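You operate a simulated robot arm through the tools that you are given. There is no shell and no other tool.

You run a simulated robot arm. Do the job below in one go: nothing can be reset, and whatever is moved stays where it is left.

## Task
Lay the grey-banded handset on GOOD, then clamp and test the blue-banded one.
Fine: the grey-banded one has passed: open the clamp and lay it on the GOOD side of the tray beside the tester; press test once; leave the blue-banded one clamped and the tester on. Where these are worked on the way, their far stop is far enough and under half their travel is too little: yellow clamp.

It is judged by the outcome, as a careful person would: the job done as asked, and still so three seconds after it is handed in. It fails if anything else is knocked over, pushed out of place, dropped, spilled or broken.

## Robot
A 7-joint arm with a two-finger parallel gripper, fixed in place. Base frame: the origin is at the foot of the arm, x ahead of it, y to its left, z up; the work surface is at about z = 0.007. Units: m, rad, N and s.
With the tool pointing down near the work surface it reaches from about 0.22 to 0.58 m from the base axis. Its first joint turns from -1.152 to 1.152 rad. Payload 2.5 kg.
Tool frame: the origin (TCP) lies between the finger pads and is the grasp point; the fingertips stand 0.023 m ahead of it; z points along the fingers, y is the line along which they close. Largest opening 0.094 m; finger width 0.038, thickness 0.01; the body of the gripper, 0.054 by 0.096 m, starts 0.039 m behind the TCP.
Orientation is that of the tool frame in the base frame, as a unit quaternion [w, x, y, z]. With the fingers straight down and closing along the base's y, the tool's x points along the base's -x, its y along +y and its z along -z.

## Interface
- The arm moves only by the tool jog_arm. Its argument "motion" is a list of rows, each a list of 7 numbers: the turn, a rotation vector about the tool's x, y, z in rad, then the shift along the tool's x, y, z in m, then the finger opening in m, from 0 to 0.094. In form: [[ax, ay, az, tx, ty, tz, grip], ...]. A call has 1 to 20 rows; each row shifts and turns the commanded pose from where the row before left it, along the tool's axes as they then stand. Rows are played at 5 a second. More than 0.05 m and 0.15 rad between two rows, or a gripper value outside its range, and nothing of the call is played. A pose out of reach is approached as far as the arm can. The call stops where the force on the tool passes 60 N (or 10 N more than at its start, if that is more) or the arm is blocked; 0.2 s more then pass. Each finger travels about 0.108 m/s and halts on what it meets, pressing with about 24 N; the grip force reading is that of the motor and also rises with nothing between the fingers. The clock runs only during rows and for 0.2 s after the last one: add rows that do not move to give the fingers time. It gives the time, the measured TCP pose, the force on the tool (base axes), the opening and the grip force at its end, in the units of the frame above (readings bear some noise), with the torque about the TCP (base axes, N m) and any sound that the robot's microphone picked up, and new pictures: "pictures" is both (left out), scene, wrist or none.
- Cameras (640 x 400 px; columns grow to the right, rows downward): "scene" is fixed at [0.1016, -0.3946, 0.5505]; the picture's right is [0.94, -0.35, 0.00], its down [-0.17, -0.46, -0.87] and it looks along [0.31, 0.81, -0.49] (base axes); focal length 318 px, centre (320, 200). "wrist" rides on the gripper at [0.086, 0.016, -0.074] in the tool frame; the picture's right is [-0.18, 0.98, 0.00], its down [-0.58, -0.11, -0.81] and it looks along [-0.79, -0.15, 0.59] (tool axes); focal length 243 px, centre (320, 200). There is no depth. A picture from a camera that has moved, and an enlarged one, comes with that camera's place and axes in the base frame and with its lens.
- close_up(camera, box): a new picture of the part [left, top, right, bottom] of that camera's present view, enlarged. No time passes.
- hand_in(): hands the job in; it is judged then, once.

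Nothing tells you positions but the pictures and the camera data. Unless the task says otherwise, let go and move clear before handing in.

The tools are called after ">>>" by a JSON object that holds its "name" and its "arguments". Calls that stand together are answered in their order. jog_arm: Moves the arm, as the interface text tells. Its arguments: {"type":"object","properties":{"motion":{"type":"array","items":{"type":"array","items":{"type":"number"}}},"pictures":{"type":"string","enum":["both","scene","wrist","none"]}},"required":["motion"]} The other tools are called the same way: close_up (camera, box) takes an enlarged picture of a part of a camera's view; hand_in () hands the job in.

At the start:

```text
time: 0.0
tcp_pos: [0.3276, 0.3095, 0.3181]
ee_rot: [0.001, 0.0, 1.0, 0.0]
wrist_force: [0.2, -0.2, -0.8]
torque: [-0.03, -0.03, 0.01]
opening: 0.0943
grip_force: 0.1
```

scene: 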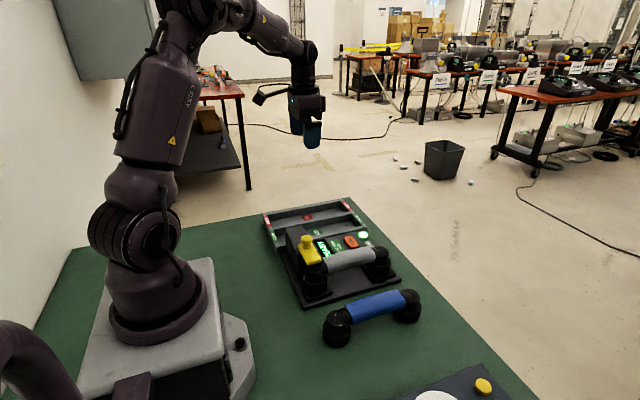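
wrist: 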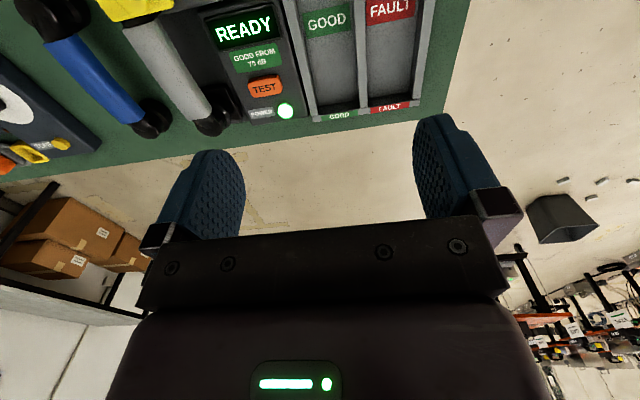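

I see the tester ahead of the arm with the grey-banded handset in its clamp and the blue-banded one lying nearer to the scene camera. I'll take enlarged views first to locate everything.

>>> {"name": "close_up", "arguments": {"camera": "scene", "box": [240, 180, 440, 360]}}

>>> {"name": "close_up", "arguments": {"camera": "wrist", "box": [0, 0, 460, 200]}}

>>> {"name": "close_up", "arguments": {"camera": "scene", "box": [290, 220, 410, 310]}}

```text
2.22 times, centred on (340, 270) of scene
camera zoom: at [0.1016, -0.3946, 0.5505], right [0.94, -0.35, 0.0], down [-0.17, -0.46, -0.87], along [0.31, 0.81, -0.49], focal length 707 px, centre (276, 44)
```

zoom: 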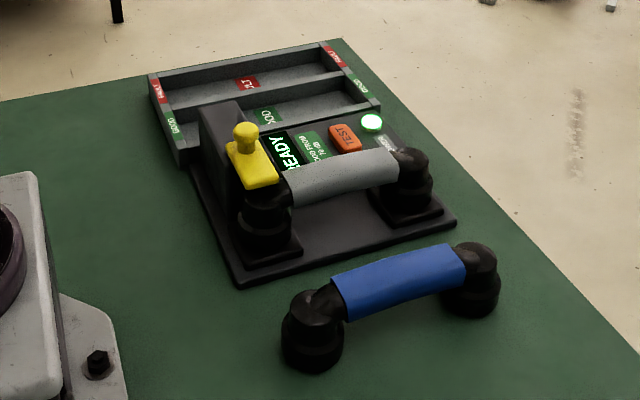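

```text
1.39 times, centred on (230, 100) of wrist
camera zoom: at [0.2422, 0.3263, 0.3924], right [0.18, 0.98, 0.0], down [0.58, -0.11, 0.81], along [0.79, -0.15, -0.59], focal length 338 px, centre (445, 339)
```

zoom: 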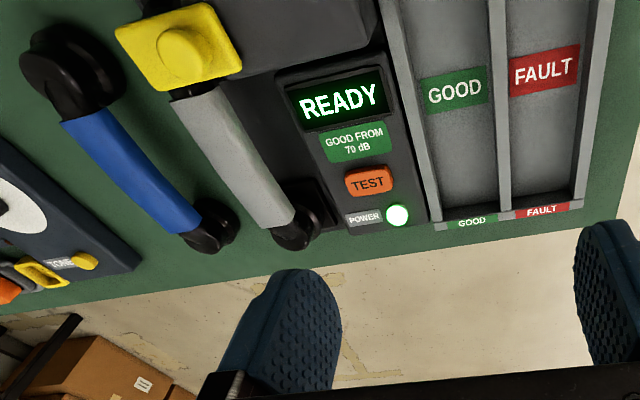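

```text
4.44 times, centred on (350, 265) of scene
camera zoom: at [0.1016, -0.3946, 0.5505], right [0.94, -0.35, 0.0], down [-0.17, -0.46, -0.87], along [0.31, 0.81, -0.49], focal length 1414 px, centre (187, -89)
```

zoom: 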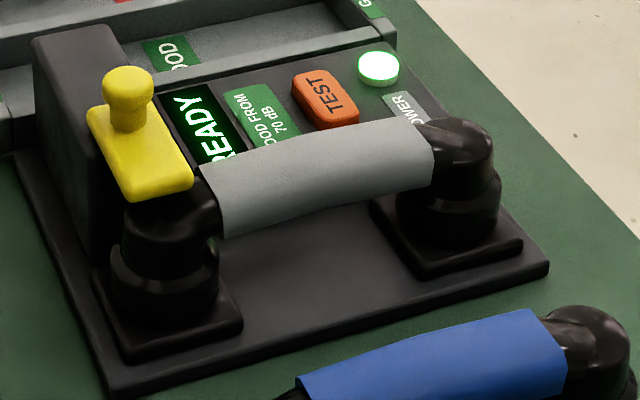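

The wrist view shows the tester ahead: the yellow clamp is at about (0.275, 0.158), TEST at about (0.417, 0.210), and the GOOD slot is centred near (0.36, 0.314). I'll move the arm toward the clamp, staying high, to see how it works.

>>> {"name": "jog_arm", "arguments": {"motion": [[0, 0, 0, 0.0156, -0.038, -0.0024, 0.094], [0, 0, 0, 0.0156, -0.038, -0.0024, 0.094], [0, 0, 0, 0.0156, -0.038, -0.0024, 0.094], [0, 0, 0, 0.0156, -0.038, -0.0024, 0.094], [0, 0, 0, 0.0156, -0.038, -0.0024, 0.094], [0, 0, 0, 0, 0, 0, 0.094]]}}

```text
time: 1.4
tcp_pos: [0.2497, 0.1198, 0.3298]
ee_rot: [0.0, 0.0, 1.0, 0.0]
wrist_force: [-0.2, 0.8, 0.9]
torque: [-0.02, -0.01, -0.02]
opening: 0.0941
grip_force: 0.0
camera wrist: at [0.1643, 0.1367, 0.4039], right [0.18, 0.98, 0.0], down [0.58, -0.11, 0.81], along [0.79, -0.15, -0.59], focal length 243 px, centre (320, 200)
```

scene: 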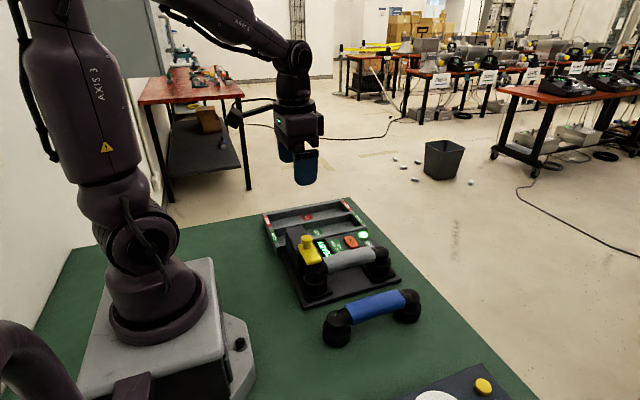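
wrist: 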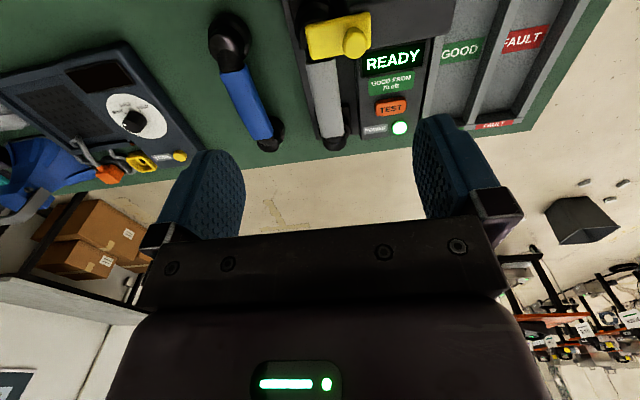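

>>> {"name": "close_up", "arguments": {"camera": "wrist", "box": [200, 0, 440, 150]}}

>>> {"name": "close_up", "arguments": {"camera": "wrist", "box": [280, 0, 460, 110]}}

>>> {"name": "close_up", "arguments": {"camera": "wrist", "box": [0, 30, 220, 220]}}

```text
2.67 times, centred on (320, 75) of wrist
camera zoom: at [0.1643, 0.1367, 0.4039], right [0.18, 0.98, 0.0], down [0.58, -0.11, 0.81], along [0.79, -0.15, -0.59], focal length 647 px, centre (320, 533)
```

zoom: 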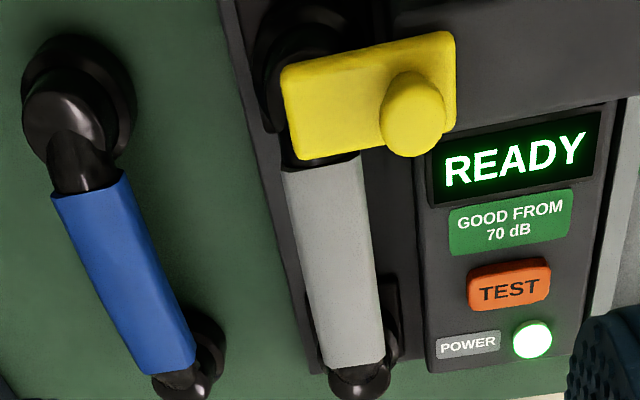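

```text
3.56 times, centred on (370, 55) of wrist
camera zoom: at [0.1643, 0.1367, 0.4039], right [0.18, 0.98, 0.0], down [0.58, -0.11, 0.81], along [0.79, -0.15, -0.59], focal length 863 px, centre (142, 716)
```

zoom: 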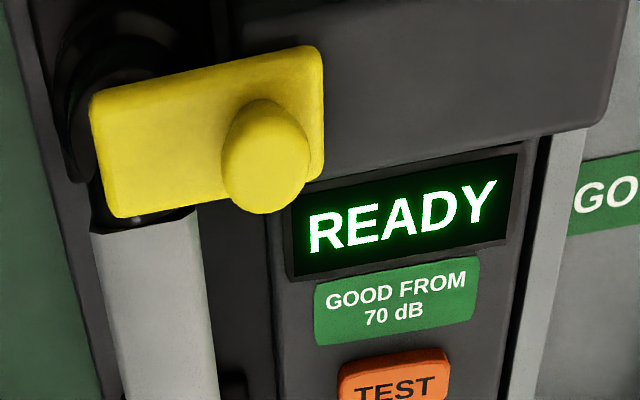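

```text
2.11 times, centred on (110, 125) of wrist
camera zoom: at [0.1643, 0.1367, 0.4039], right [0.18, 0.98, 0.0], down [0.58, -0.11, 0.81], along [0.79, -0.15, -0.59], focal length 511 px, centre (762, 358)
```

zoom: 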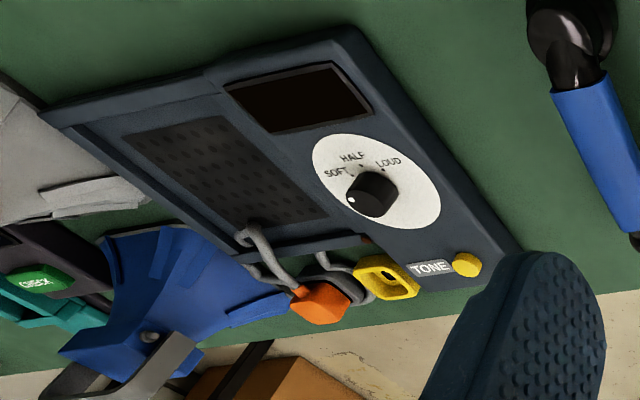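

I see the yellow plate with a knob lying over the near end of the grey handset, next to a dark block. I want a finer look at how the plate meets the block before touching it.

>>> {"name": "close_up", "arguments": {"camera": "scene", "box": [280, 215, 350, 305]}}

>>> {"name": "close_up", "arguments": {"camera": "scene", "box": [310, 280, 430, 350]}}

>>> {"name": "close_up", "arguments": {"camera": "scene", "box": [255, 190, 375, 265]}}

```text
4.44 times, centred on (315, 260) of scene
camera zoom: at [0.1016, -0.3946, 0.5505], right [0.94, -0.35, 0.0], down [-0.17, -0.46, -0.87], along [0.31, 0.81, -0.49], focal length 1414 px, centre (342, -67)
```

zoom: 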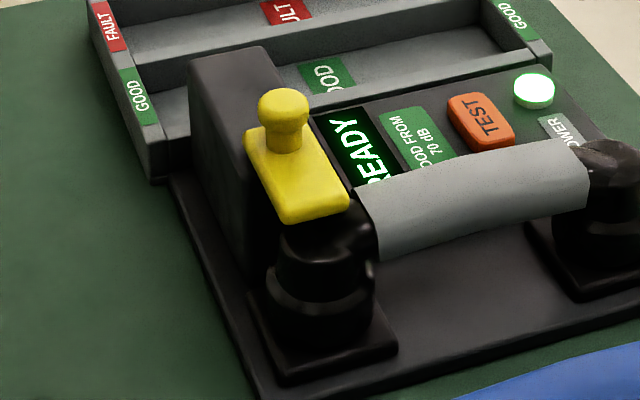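

```text
5.33 times, centred on (370, 315) of scene
camera zoom: at [0.1016, -0.3946, 0.5505], right [0.94, -0.35, 0.0], down [-0.17, -0.46, -0.87], along [0.31, 0.81, -0.49], focal length 1697 px, centre (53, -413)
```

zoom: 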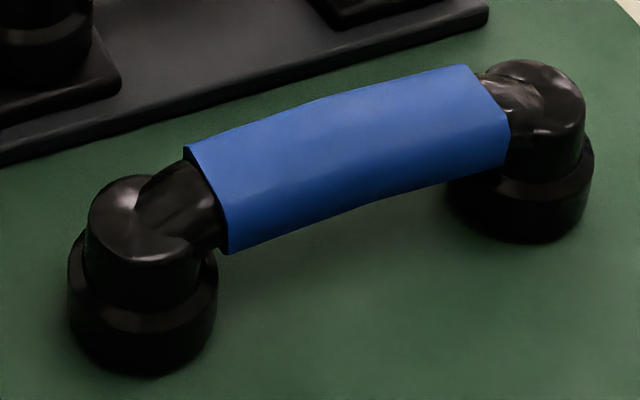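

```text
5.33 times, centred on (315, 228) of scene
camera zoom: at [0.1016, -0.3946, 0.5505], right [0.94, -0.35, 0.0], down [-0.17, -0.46, -0.87], along [0.31, 0.81, -0.49], focal length 1697 px, centre (347, 53)
```

zoom: 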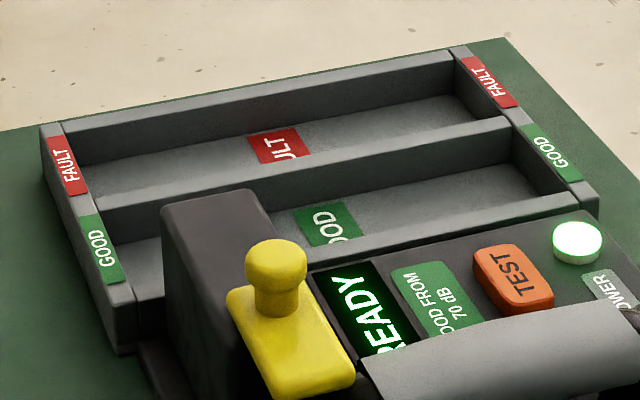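

The clamp plate spans about y 0.104–0.171 with its top at z≈0.10. It sits on the dark block and reaches over the grey handset's near end, so it should slide back in +y. I'll go above the knob at about (0.277, 0.155) and check the alignment.

>>> {"name": "jog_arm", "arguments": {"motion": [[0, 0, 0, -0.0068, 0.0088, 0.03, 0.094], [0, 0, 0, -0.0068, 0.0088, 0.03, 0.094], [0, 0, 0, -0.0068, 0.0088, 0.03, 0.094], [0, 0, 0, -0.0068, 0.0088, 0.03, 0.094], [0, 0, 0, 0, 0, 0, 0.094]]}}

>>> {"name": "close_up", "arguments": {"camera": "scene", "box": [250, 180, 410, 300]}}

>>> {"name": "close_up", "arguments": {"camera": "wrist", "box": [160, 0, 520, 220]}}

```text
time: 2.6
tcp_pos: [0.2774, 0.1558, 0.2089]
ee_rot: [-0.001, 0.0, 1.0, 0.0]
wrist_force: [0.2, 0.1, 0.3]
torque: [0.03, 0.05, 0.02]
opening: 0.0939
grip_force: 0.1
camera wrist: at [0.1916, 0.1716, 0.2838], right [0.18, 0.98, 0.0], down [0.58, -0.11, 0.81], along [0.79, -0.15, -0.59], focal length 243 px, centre (320, 200)
```

scene: 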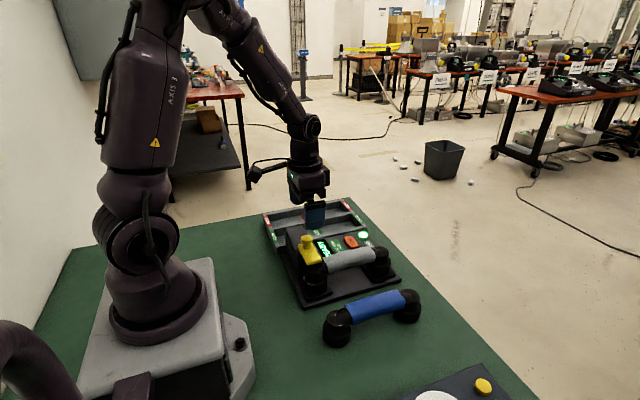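
wrist: 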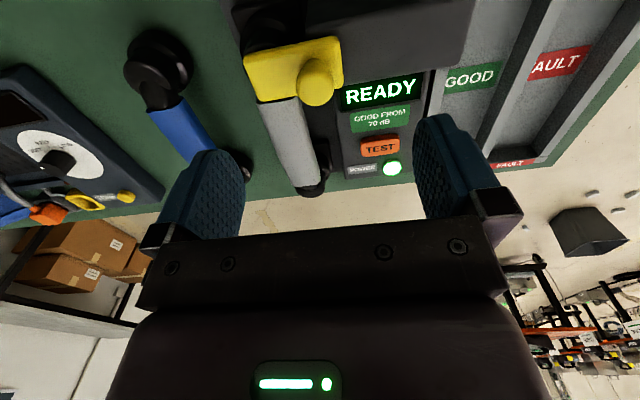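

```text
3.33 times, centred on (330, 240) of scene
camera zoom: at [0.1016, -0.3946, 0.5505], right [0.94, -0.35, 0.0], down [-0.17, -0.46, -0.87], along [0.31, 0.81, -0.49], focal length 1061 px, centre (287, 67)
```

zoom: 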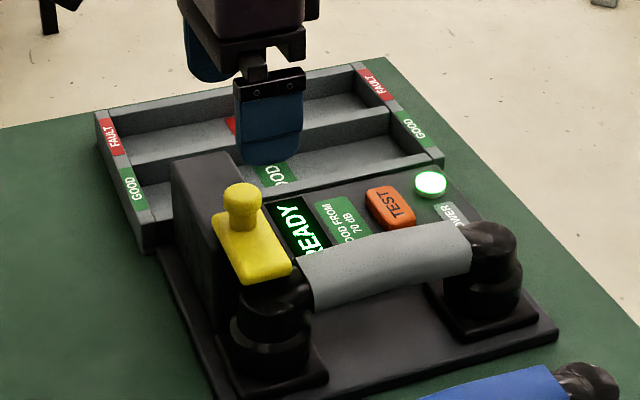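

```text
1.78 times, centred on (340, 110) of wrist
camera zoom: at [0.1916, 0.1716, 0.2838], right [0.18, 0.98, 0.0], down [0.58, -0.11, 0.81], along [0.79, -0.15, -0.59], focal length 431 px, centre (284, 360)
```

zoom: 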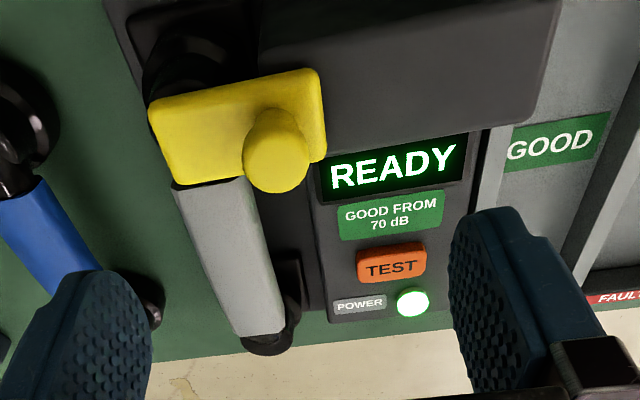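

The knob is at about (0.278, 0.153) and the fingers straddle it. I'll lower to just above the plate so the pads bracket the knob.

>>> {"name": "jog_arm", "arguments": {"motion": [[0, 0, 0, 0, -0.001, 0.027, 0.094], [0, 0, 0, -0.001, -0.001, 0.027, 0.094], [0, 0, 0, 0, -0.001, 0.024, 0.094], [0, 0, 0, 0, 0, 0, 0.094]]}}

>>> {"name": "close_up", "arguments": {"camera": "scene", "box": [250, 180, 410, 300]}}

>>> {"name": "close_up", "arguments": {"camera": "wrist", "box": [160, 0, 520, 220]}}

```text
time: 3.6
tcp_pos: [0.2787, 0.1522, 0.1309]
ee_rot: [0.0, 0.0, 1.0, 0.001]
wrist_force: [0.9, 0.5, 0.2]
torque: [0.03, 0.03, -0.02]
opening: 0.0941
grip_force: 0.1
camera wrist: at [0.1918, 0.1685, 0.2059], right [0.18, 0.98, 0.0], down [0.58, -0.11, 0.81], along [0.79, -0.15, -0.59], focal length 243 px, centre (320, 200)
```

scene: 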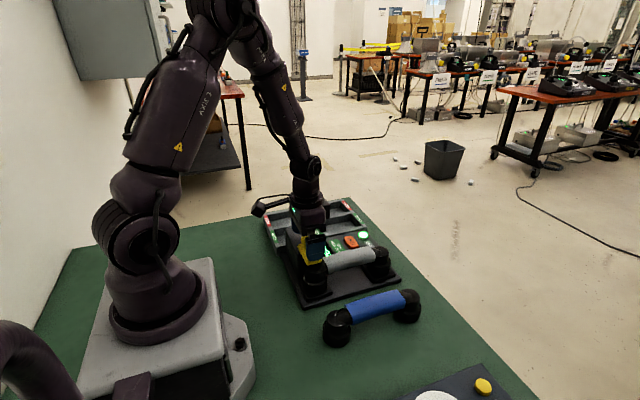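
wrist: 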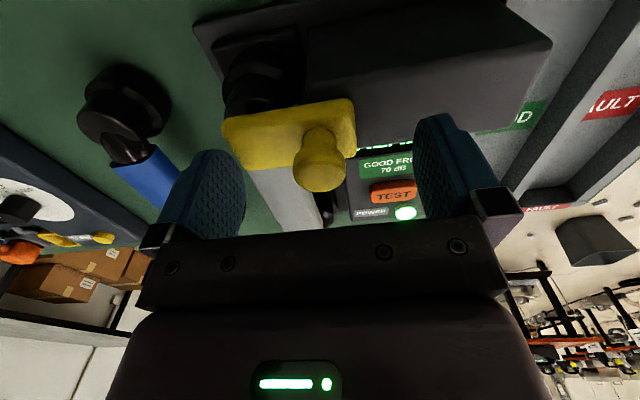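

```text
3.33 times, centred on (330, 240) of scene
camera zoom: at [0.1016, -0.3946, 0.5505], right [0.94, -0.35, 0.0], down [-0.17, -0.46, -0.87], along [0.31, 0.81, -0.49], focal length 1061 px, centre (287, 67)
```

zoom: 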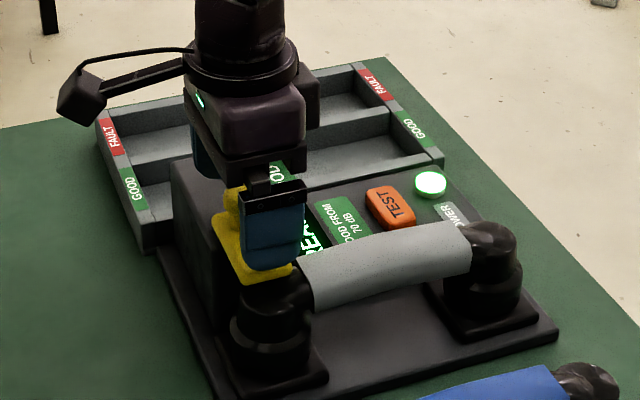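

```text
1.78 times, centred on (340, 110) of wrist
camera zoom: at [0.1918, 0.1685, 0.2059], right [0.18, 0.98, 0.0], down [0.58, -0.11, 0.81], along [0.79, -0.15, -0.59], focal length 431 px, centre (284, 360)
```

zoom: 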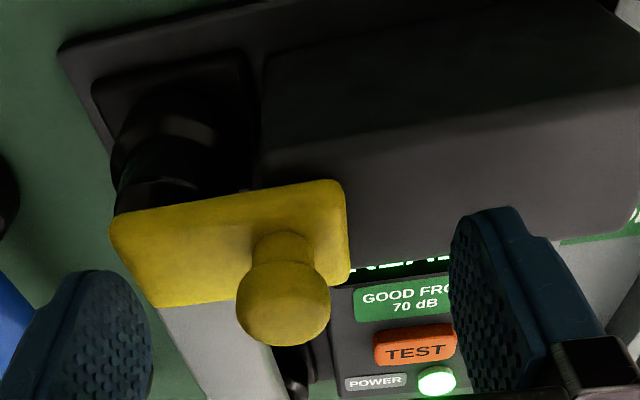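

The knob stands between the fingers, centred within a millimetre or two. I'll close on it.

>>> {"name": "jog_arm", "arguments": {"motion": [[0, 0, 0, 0, 0, 0, 0.03], [0, 0, 0, 0, 0, 0, 0.01], [0, 0, 0, 0, 0, 0, 0.01], [0, 0, 0, 0, 0, 0, 0.01]]}}

>>> {"name": "close_up", "arguments": {"camera": "wrist", "box": [160, 0, 520, 220]}}

```text
time: 4.6
tcp_pos: [0.2779, 0.1523, 0.1322]
ee_rot: [0.0, 0.0, 1.0, 0.0]
wrist_force: [0.8, -0.3, -4.1]
torque: [0.16, -0.08, 0.01]
opening: 0.0256
grip_force: 44.9
camera wrist: at [0.1918, 0.1686, 0.2062], right [0.18, 0.98, 0.0], down [0.58, -0.11, 0.81], along [0.79, -0.15, -0.59], focal length 243 px, centre (320, 200)
```

scene: 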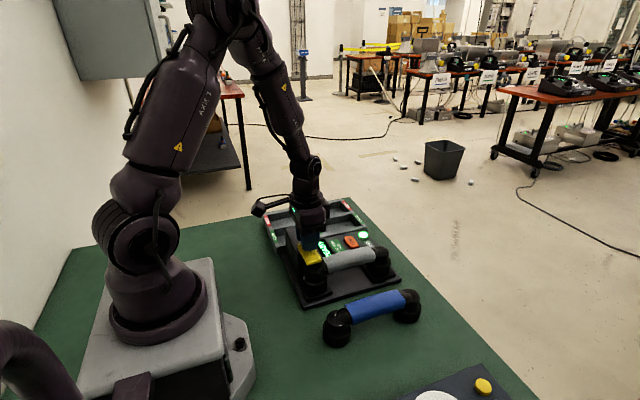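
wrist: 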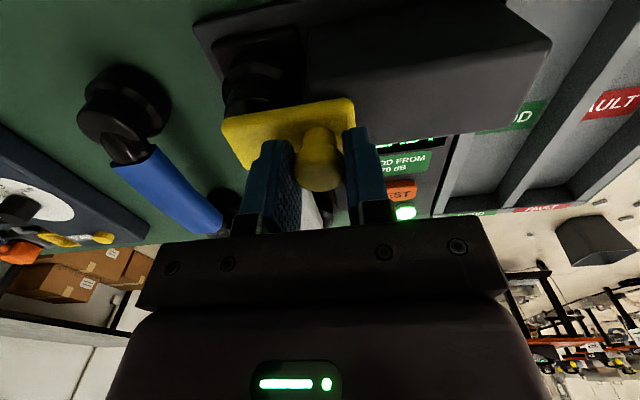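

```text
1.78 times, centred on (340, 110) of wrist
camera zoom: at [0.1918, 0.1686, 0.2062], right [0.18, 0.98, 0.0], down [0.58, -0.11, 0.81], along [0.79, -0.15, -0.59], focal length 431 px, centre (284, 360)
```

zoom: 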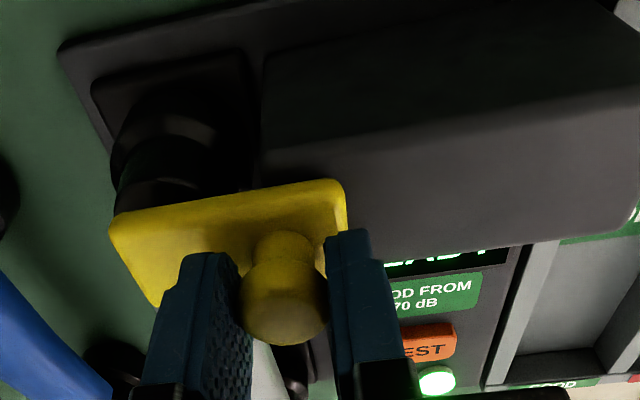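

The knob is gripped at a 25.6 mm opening. I'll slide it gently in +y and watch the reaction force to confirm that is how it moves.

>>> {"name": "jog_arm", "arguments": {"motion": [[0, 0, 0, 0, 0.006, 0, 0.01], [0, 0, 0, 0, 0.006, 0, 0.01], [0, 0, 0, 0, 0.006, 0, 0.01], [0, 0, 0, 0, 0, 0, 0.01]]}}

>>> {"name": "close_up", "arguments": {"camera": "wrist", "box": [160, 0, 520, 220]}}

>>> {"name": "close_up", "arguments": {"camera": "scene", "box": [250, 180, 410, 300]}}

```text
time: 5.6
tcp_pos: [0.2777, 0.1705, 0.1314]
ee_rot: [0.0, 0.0, 1.0, 0.0]
wrist_force: [0.1, 0.2, -12.2]
torque: [0.2, -0.59, -0.02]
opening: 0.0255
grip_force: 44.8
camera wrist: at [0.1918, 0.1865, 0.2062], right [0.18, 0.98, 0.0], down [0.58, -0.11, 0.81], along [0.79, -0.15, -0.59], focal length 243 px, centre (320, 200)
```

scene: 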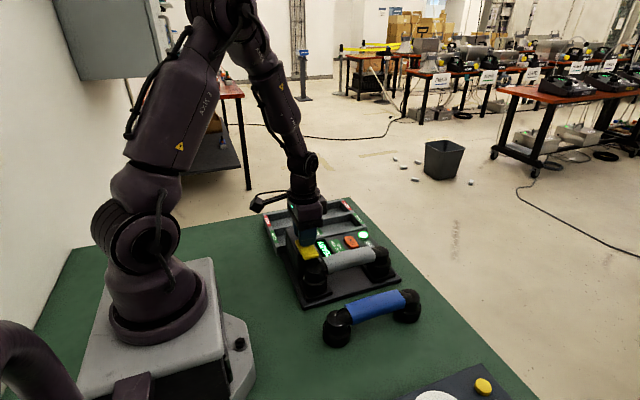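
wrist: 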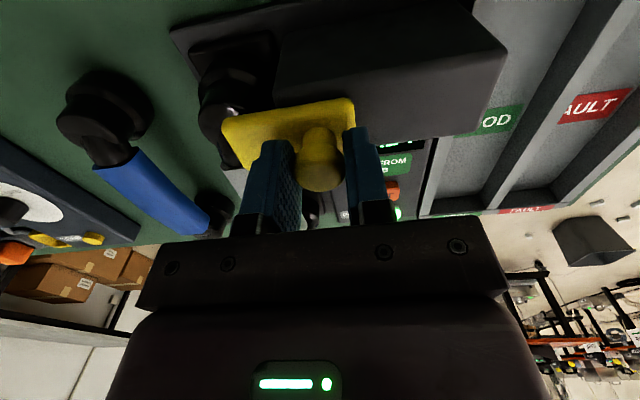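

```text
1.78 times, centred on (340, 110) of wrist
camera zoom: at [0.1918, 0.1865, 0.2062], right [0.18, 0.98, 0.0], down [0.58, -0.11, 0.81], along [0.79, -0.15, -0.59], focal length 431 px, centre (284, 360)
```

zoom: 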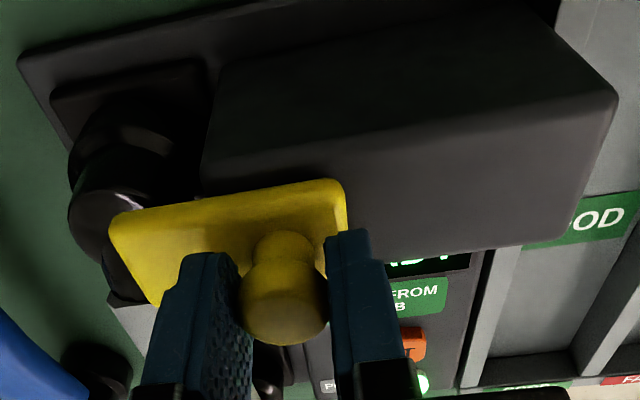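

```text
3.33 times, centred on (330, 240) of scene
camera zoom: at [0.1016, -0.3946, 0.5505], right [0.94, -0.35, 0.0], down [-0.17, -0.46, -0.87], along [0.31, 0.81, -0.49], focal length 1061 px, centre (287, 67)
```

zoom: 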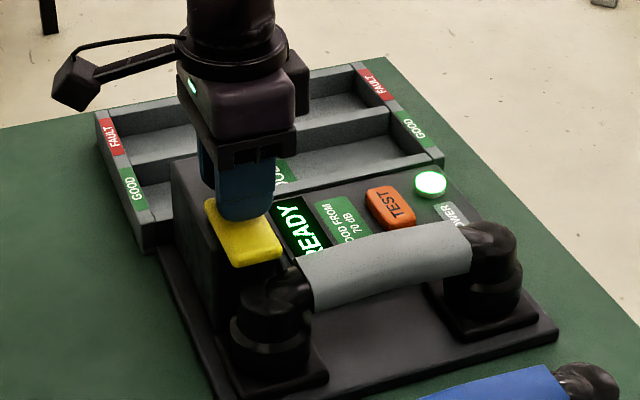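

The clamp slides in +y freely and has moved 18 mm so far. I'll keep going toward its far stop.

>>> {"name": "jog_arm", "arguments": {"motion": [[0, 0, 0, 0, 0.006, 0.0005, 0.01], [0, 0, 0, 0, 0.006, 0.0005, 0.01], [0, 0, 0, 0, 0.006, 0, 0.01], [0, 0, 0, 0, 0.006, 0, 0.01], [0, 0, 0, 0, 0, 0, 0.01]]}}

>>> {"name": "close_up", "arguments": {"camera": "wrist", "box": [160, 0, 520, 220]}}

>>> {"name": "close_up", "arguments": {"camera": "scene", "box": [250, 180, 410, 300]}}

```text
time: 6.8
tcp_pos: [0.2781, 0.1957, 0.131]
ee_rot: [0.0, 0.0, 1.0, 0.0]
wrist_force: [-17.7, 1.0, 31.2]
torque: [-0.16, 0.2, 0.03]
opening: 0.0255
grip_force: 45.1
camera wrist: at [0.1922, 0.2109, 0.2057], right [0.18, 0.98, 0.0], down [0.58, -0.11, 0.81], along [0.79, -0.15, -0.59], focal length 243 px, centre (320, 200)
```

scene: 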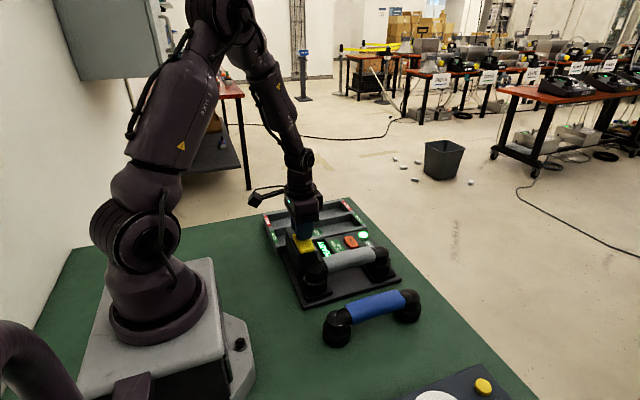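
wrist: 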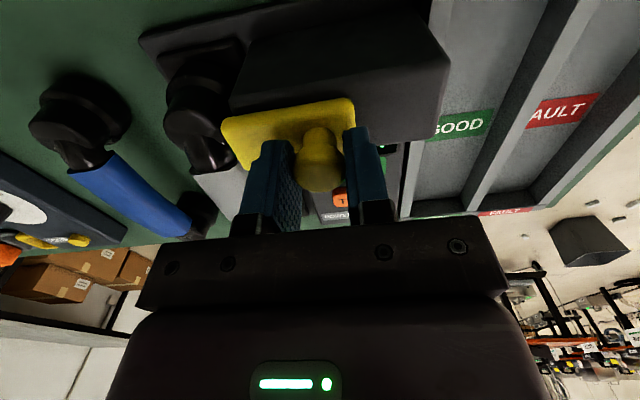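

```text
1.78 times, centred on (340, 110) of wrist
camera zoom: at [0.1922, 0.2109, 0.2057], right [0.18, 0.98, 0.0], down [0.58, -0.11, 0.81], along [0.79, -0.15, -0.59], focal length 431 px, centre (284, 360)
```

zoom: 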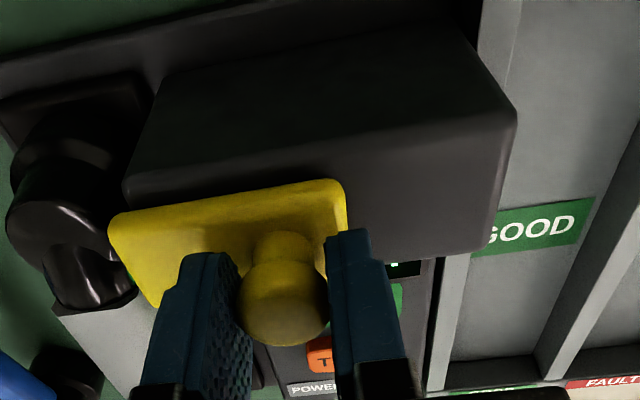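

```text
3.33 times, centred on (330, 240) of scene
camera zoom: at [0.1015, -0.3947, 0.5505], right [0.94, -0.35, 0.0], down [-0.17, -0.46, -0.87], along [0.31, 0.81, -0.49], focal length 1061 px, centre (287, 67)
```

zoom: 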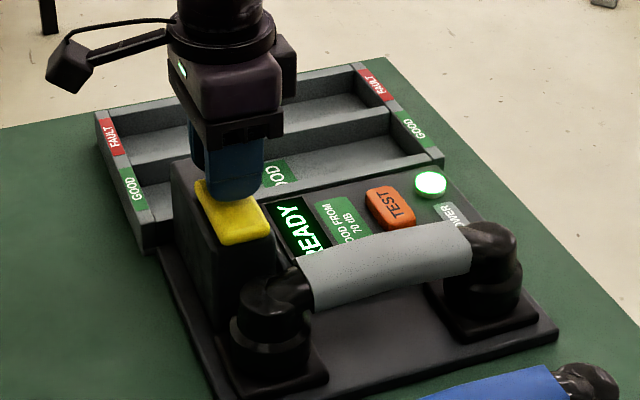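

The clamp has moved 43 mm. I'll ease the small vertical and sideways load and continue to the stop.

>>> {"name": "jog_arm", "arguments": {"motion": [[0, 0, 0, 0.0005, 0.003, -0.0007, 0.01], [0, 0, 0, 0, 0.004, 0, 0.01], [0, 0, 0, 0, 0.004, 0, 0.01], [0, 0, 0, 0, 0, 0, 0.01]]}}

>>> {"name": "close_up", "arguments": {"camera": "wrist", "box": [160, 0, 520, 220]}}

>>> {"name": "close_up", "arguments": {"camera": "scene", "box": [250, 180, 410, 300]}}

```text
time: 7.8
tcp_pos: [0.2788, 0.2031, 0.131]
ee_rot: [-0.001, 0.002, 1.0, -0.002]
wrist_force: [-7.3, -23.9, 9.4]
torque: [-0.02, -0.83, 0.05]
opening: 0.0254
grip_force: 45.1
camera wrist: at [0.1925, 0.2195, 0.2056], right [0.19, 0.98, -0.01], down [0.58, -0.11, 0.81], along [0.79, -0.16, -0.59], focal length 243 px, centre (320, 200)
```

scene: 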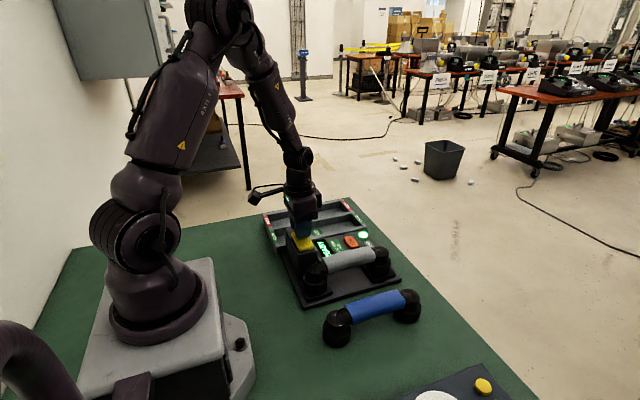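
wrist: 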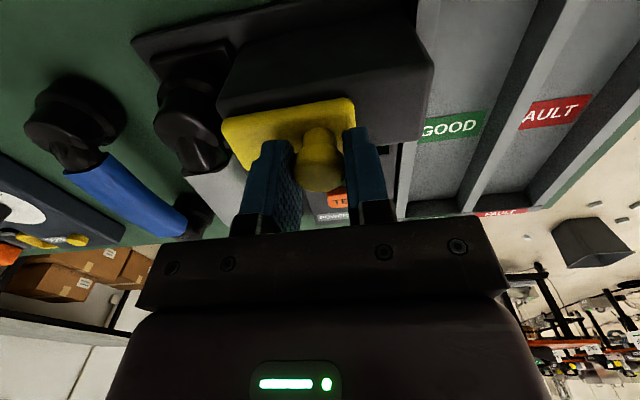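

```text
1.78 times, centred on (340, 110) of wrist
camera zoom: at [0.1925, 0.2195, 0.2056], right [0.19, 0.98, -0.01], down [0.58, -0.11, 0.81], along [0.79, -0.16, -0.59], focal length 431 px, centre (284, 360)
```

zoom: 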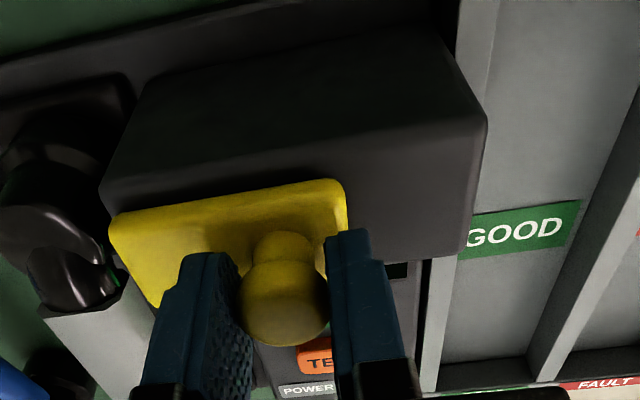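

```text
3.33 times, centred on (330, 240) of scene
camera zoom: at [0.1015, -0.3947, 0.5505], right [0.94, -0.35, 0.0], down [-0.17, -0.46, -0.87], along [0.31, 0.81, -0.49], focal length 1061 px, centre (287, 67)
```

zoom: 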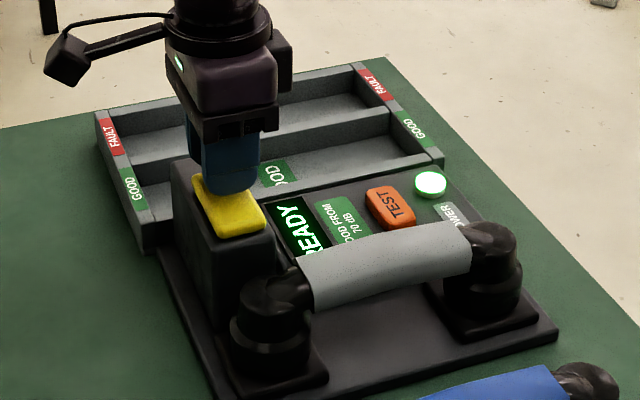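

At y≈0.203 the force rose, so the clamp is at its far stop after about 50 mm of travel, and the handset's near end is uncovered. I'll relax the push, release the knob and rise straight up.

>>> {"name": "jog_arm", "arguments": {"motion": [[0, 0, 0, 0, -0.0022, 0, 0.01], [0, 0, 0, 0, 0, 0, 0.06], [0, 0, 0, 0, 0, 0, 0.06], [0, 0, 0, 0, 0, -0.01, 0.06], [0, 0, 0, 0, 0, -0.03, 0.06], [0, 0, 0, 0, 0, -0.04, 0.08], [0, 0, 0, -0.01, -0.03, -0.03, 0.08], [0, 0, 0, -0.01, -0.03, -0.03, 0.08], [0, 0, 0, 0, 0, 0, 0.08]]}}

>>> {"name": "close_up", "arguments": {"camera": "wrist", "box": [160, 0, 520, 220]}}

>>> {"name": "close_up", "arguments": {"camera": "scene", "box": [250, 180, 410, 300]}}

```text
time: 9.8
tcp_pos: [0.2989, 0.1436, 0.2719]
ee_rot: [0.0, 0.0, 1.0, 0.0]
wrist_force: [0.4, 0.1, -1.2]
torque: [0.01, -0.01, 0.01]
opening: 0.08
grip_force: 0.0
camera wrist: at [0.2119, 0.1595, 0.3467], right [0.18, 0.98, 0.0], down [0.58, -0.11, 0.81], along [0.79, -0.15, -0.59], focal length 243 px, centre (320, 200)
```

scene: 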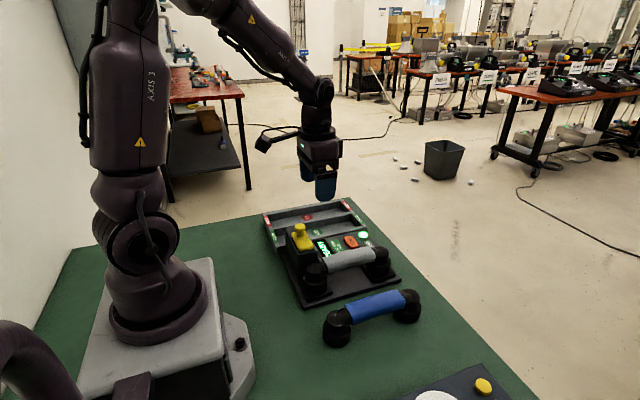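
wrist: 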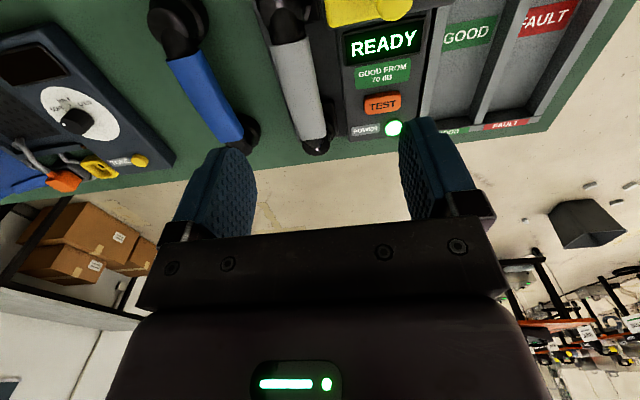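

```text
1.78 times, centred on (340, 110) of wrist
camera zoom: at [0.2119, 0.1595, 0.3467], right [0.18, 0.98, 0.0], down [0.58, -0.11, 0.81], along [0.79, -0.15, -0.59], focal length 431 px, centre (284, 360)
```

zoom: 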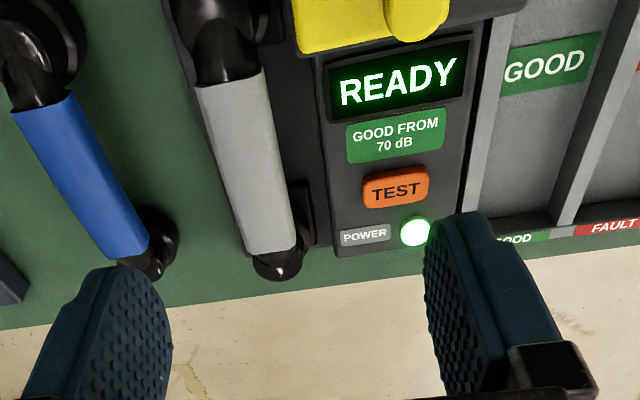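

```text
3.33 times, centred on (330, 240) of scene
camera zoom: at [0.1016, -0.3946, 0.5505], right [0.94, -0.35, 0.0], down [-0.17, -0.46, -0.87], along [0.31, 0.81, -0.49], focal length 1061 px, centre (287, 67)
```

zoom: 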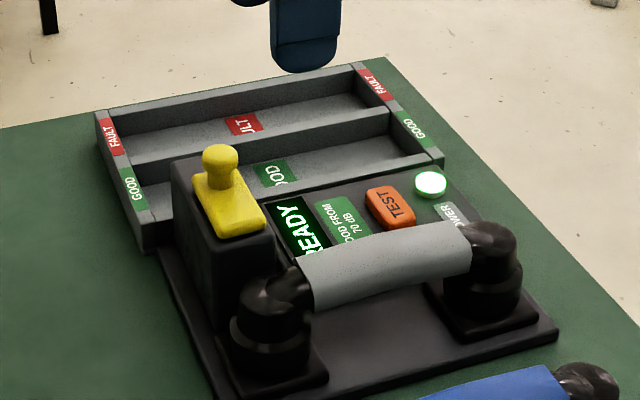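

The clamp is fully open and the grey handset is free. It runs along x with its band centred at about (0.363, 0.111), the handle top near z≈0.085. I'll come down above it.

>>> {"name": "jog_arm", "arguments": {"motion": [[0, 0, 0, -0.0128, -0.0066, 0.028, 0.08], [0, 0, 0, -0.0128, -0.0066, 0.028, 0.08], [0, 0, 0, -0.0128, -0.0066, 0.028, 0.08], [0, 0, 0, -0.0128, -0.0066, 0.028, 0.08], [0, 0, 0, -0.0128, -0.0066, 0.028, 0.08], [0, 0, 0, 0, 0, 0, 0.08]]}}

>>> {"name": "close_up", "arguments": {"camera": "wrist", "box": [160, 0, 520, 220]}}

>>> {"name": "close_up", "arguments": {"camera": "scene", "box": [250, 180, 410, 300]}}

```text
time: 11.2
tcp_pos: [0.3621, 0.1107, 0.1311]
ee_rot: [0.0, 0.0, 1.0, 0.0]
wrist_force: [0.2, -0.6, -0.6]
torque: [0.0, -0.01, 0.02]
opening: 0.0799
grip_force: 0.1
camera wrist: at [0.2762, 0.1261, 0.2056], right [0.18, 0.98, 0.0], down [0.58, -0.11, 0.81], along [0.79, -0.15, -0.59], focal length 243 px, centre (320, 200)
```

scene: 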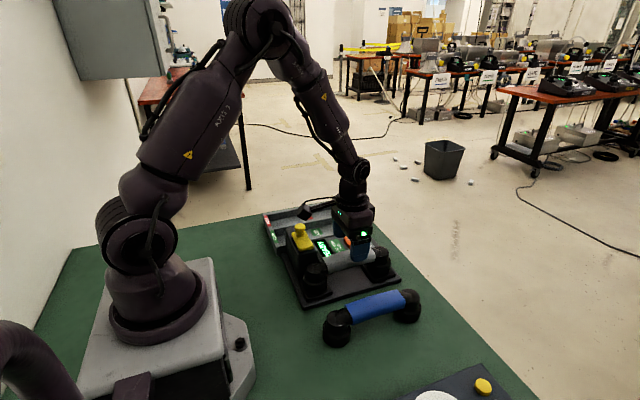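
wrist: 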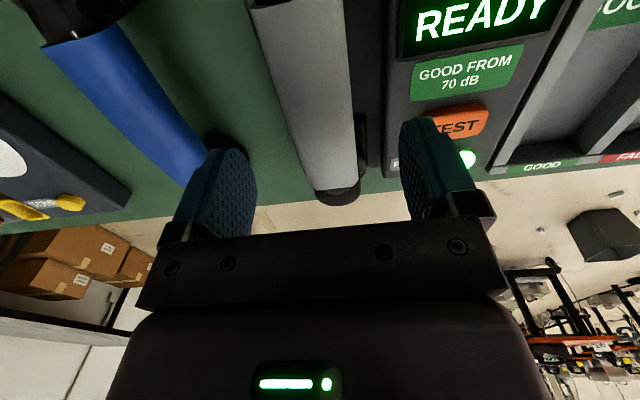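

```text
1.78 times, centred on (340, 110) of wrist
camera zoom: at [0.2762, 0.1261, 0.2056], right [0.18, 0.98, 0.0], down [0.58, -0.11, 0.81], along [0.79, -0.15, -0.59], focal length 431 px, centre (284, 360)
```

zoom: 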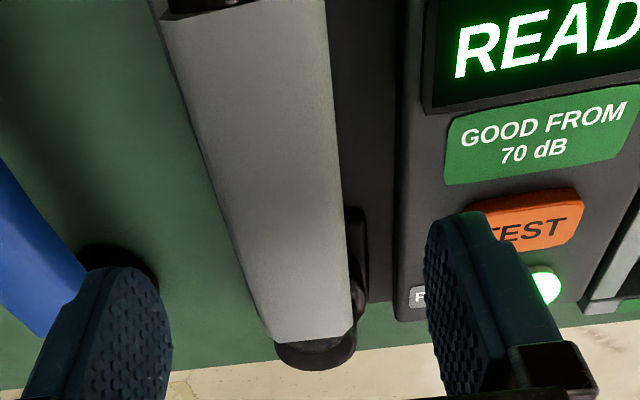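

```text
3.33 times, centred on (330, 240) of scene
camera zoom: at [0.1016, -0.3946, 0.5505], right [0.94, -0.35, 0.0], down [-0.17, -0.46, -0.87], along [0.31, 0.81, -0.49], focal length 1061 px, centre (287, 67)
```

zoom: 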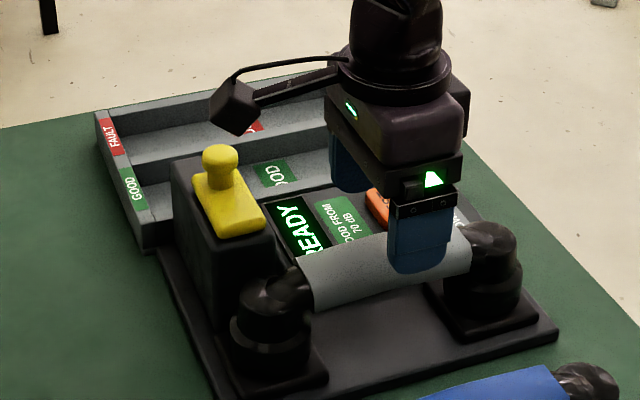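

The band spans x≈0.307–0.429 at y≈0.111, between the fingers. I'll shift 5 mm forward, lower to the handle and close on it.

>>> {"name": "jog_arm", "arguments": {"motion": [[0, 0, 0, -0.005, 0, 0.018, 0.08], [0, 0, 0, 0, 0, 0.02, 0.08], [0, 0, 0, 0, 0, 0.018, 0.08], [0, 0, 0, 0, 0, 0, 0.08], [0, 0, 0, 0, 0, 0, 0.05], [0, 0, 0, 0, 0, 0, 0.02], [0, 0, 0, 0, 0, 0, 0.02], [0, 0, 0, 0, 0, 0, 0.02]]}}

>>> {"name": "close_up", "arguments": {"camera": "wrist", "box": [160, 0, 520, 220]}}

>>> {"name": "close_up", "arguments": {"camera": "scene", "box": [250, 180, 410, 300]}}

```text
time: 13.0
tcp_pos: [0.3672, 0.109, 0.0753]
ee_rot: [0.001, 0.0, 1.0, 0.0]
wrist_force: [0.0, 0.5, 0.8]
torque: [-0.01, -0.03, 0.04]
opening: 0.0361
grip_force: 24.3
camera wrist: at [0.2811, 0.126, 0.1502], right [0.18, 0.98, 0.0], down [0.58, -0.11, 0.81], along [0.79, -0.15, -0.59], focal length 243 px, centre (320, 200)
```

scene: 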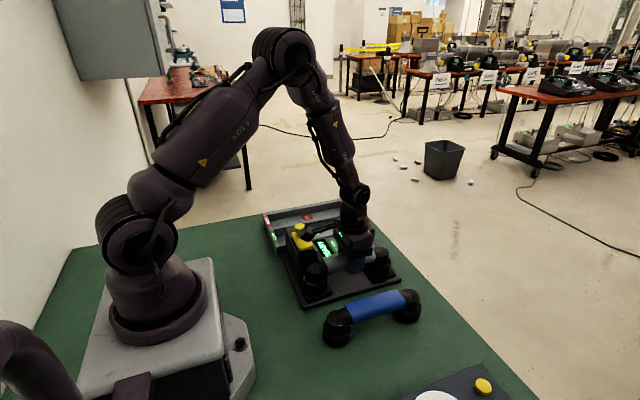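
wrist: 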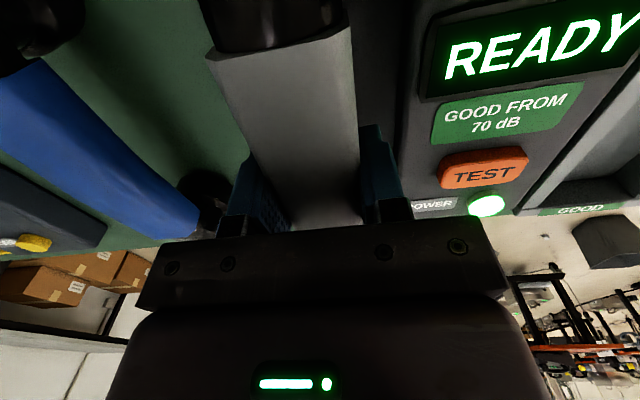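

```text
1.78 times, centred on (340, 110) of wrist
camera zoom: at [0.2811, 0.126, 0.1502], right [0.18, 0.98, 0.0], down [0.58, -0.11, 0.81], along [0.79, -0.15, -0.59], focal length 431 px, centre (284, 360)
```

zoom: 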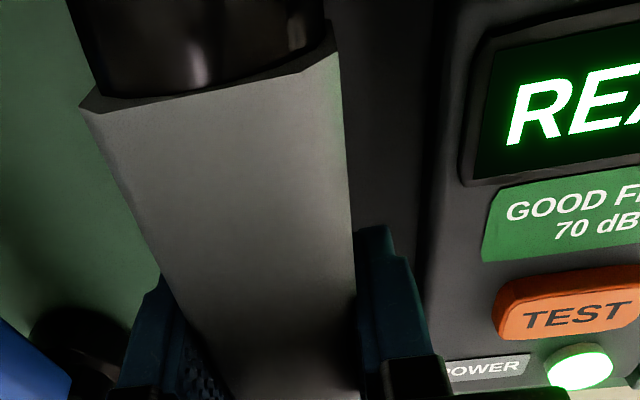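

```text
3.33 times, centred on (330, 240) of scene
camera zoom: at [0.1016, -0.3946, 0.5505], right [0.94, -0.35, 0.0], down [-0.17, -0.46, -0.87], along [0.31, 0.81, -0.49], focal length 1061 px, centre (287, 67)
```

zoom: 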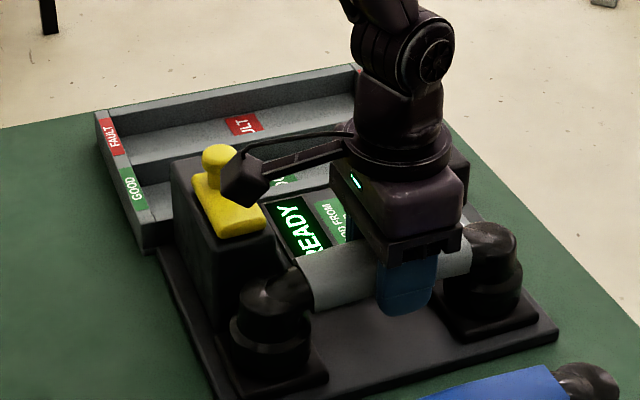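

The grey handset is gripped at a 36 mm opening. I'll lift it straight up and check that it comes along.

>>> {"name": "jog_arm", "arguments": {"motion": [[0, 0, 0, 0, 0, -0.01, 0.02], [0, 0, 0, 0, 0, -0.02, 0.02], [0, 0, 0, 0, 0, -0.03, 0.02], [0, 0, 0, 0, 0, -0.03, 0.02], [0, 0, 0, 0, 0, -0.03, 0.02], [0, 0, 0, 0, 0, 0, 0.02]]}}

>>> {"name": "close_up", "arguments": {"camera": "scene", "box": [240, 130, 440, 300]}}

>>> {"name": "close_up", "arguments": {"camera": "wrist", "box": [160, 0, 520, 220]}}

```text
time: 14.4
tcp_pos: [0.3667, 0.11, 0.1978]
ee_rot: [0.001, 0.0, 1.0, 0.0]
wrist_force: [0.3, -0.2, 0.8]
torque: [0.01, -0.01, 0.0]
opening: 0.0198
grip_force: 0.0
camera wrist: at [0.281, 0.1264, 0.2711], right [0.18, 0.98, 0.0], down [0.58, -0.11, 0.81], along [0.79, -0.15, -0.59], focal length 243 px, centre (320, 200)
```

scene: 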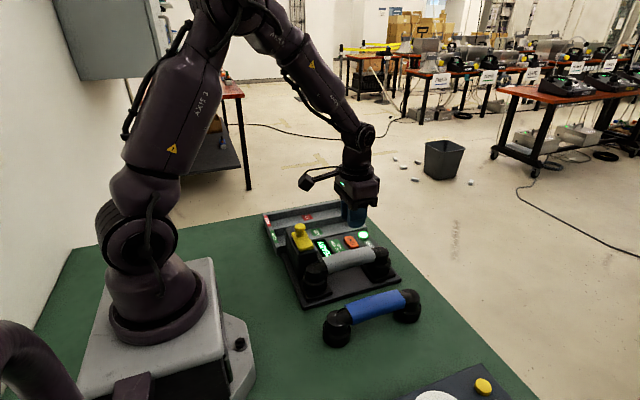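
wrist: 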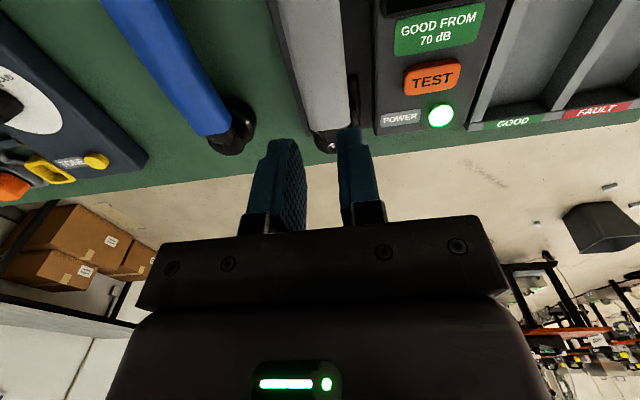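

```text
2.35 times, centred on (340, 215) of scene
camera zoom: at [0.1016, -0.3946, 0.5505], right [0.94, -0.35, 0.0], down [-0.17, -0.46, -0.87], along [0.31, 0.81, -0.49], focal length 749 px, centre (273, 165)
```

zoom: 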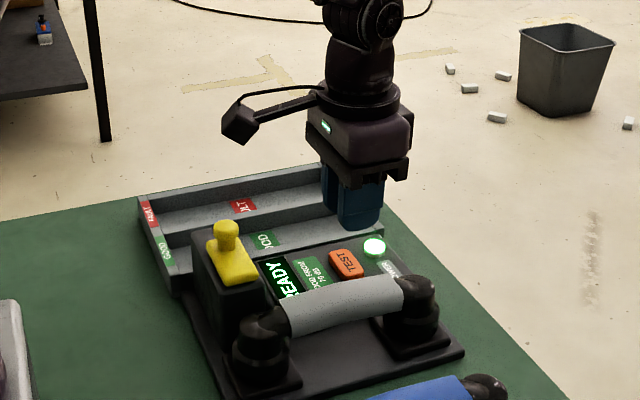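

```text
1.78 times, centred on (340, 110) of wrist
camera zoom: at [0.281, 0.1264, 0.2711], right [0.18, 0.98, 0.0], down [0.58, -0.11, 0.81], along [0.79, -0.15, -0.59], focal length 431 px, centre (284, 360)
```

zoom: 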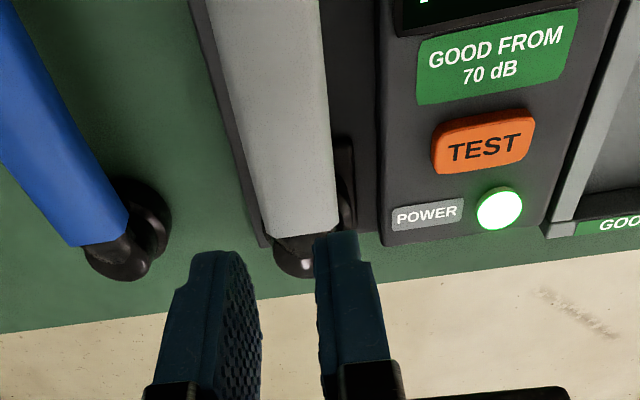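

The fingers slid off: the opening is now 0.0198 and the grey handset is still on the tester. I'll compare it carefully with its earlier position before trying again.

>>> {"name": "close_up", "arguments": {"camera": "scene", "box": [250, 180, 410, 300]}}

>>> {"name": "close_up", "arguments": {"camera": "scene", "box": [295, 240, 395, 305]}}

```text
3.33 times, centred on (330, 240) of scene
camera zoom: at [0.1016, -0.3946, 0.5505], right [0.94, -0.35, 0.0], down [-0.17, -0.46, -0.87], along [0.31, 0.81, -0.49], focal length 1061 px, centre (287, 67)
```

zoom: 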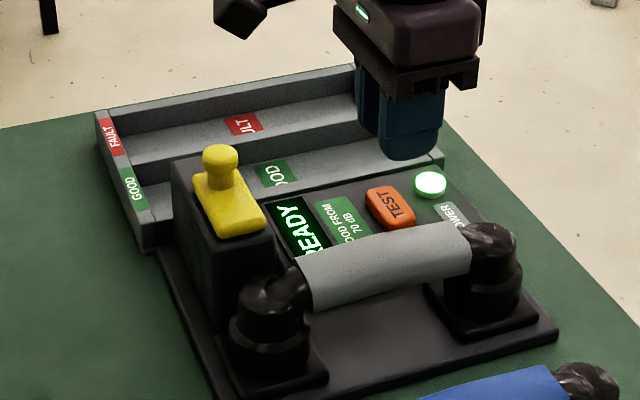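

```text
6.15 times, centred on (345, 272) of scene
camera zoom: at [0.1016, -0.3946, 0.5505], right [0.94, -0.35, 0.0], down [-0.17, -0.46, -0.87], along [0.31, 0.81, -0.49], focal length 1958 px, centre (166, -246)
```

zoom: 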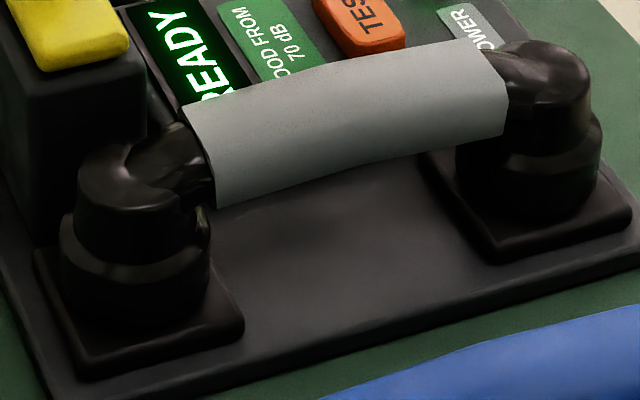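

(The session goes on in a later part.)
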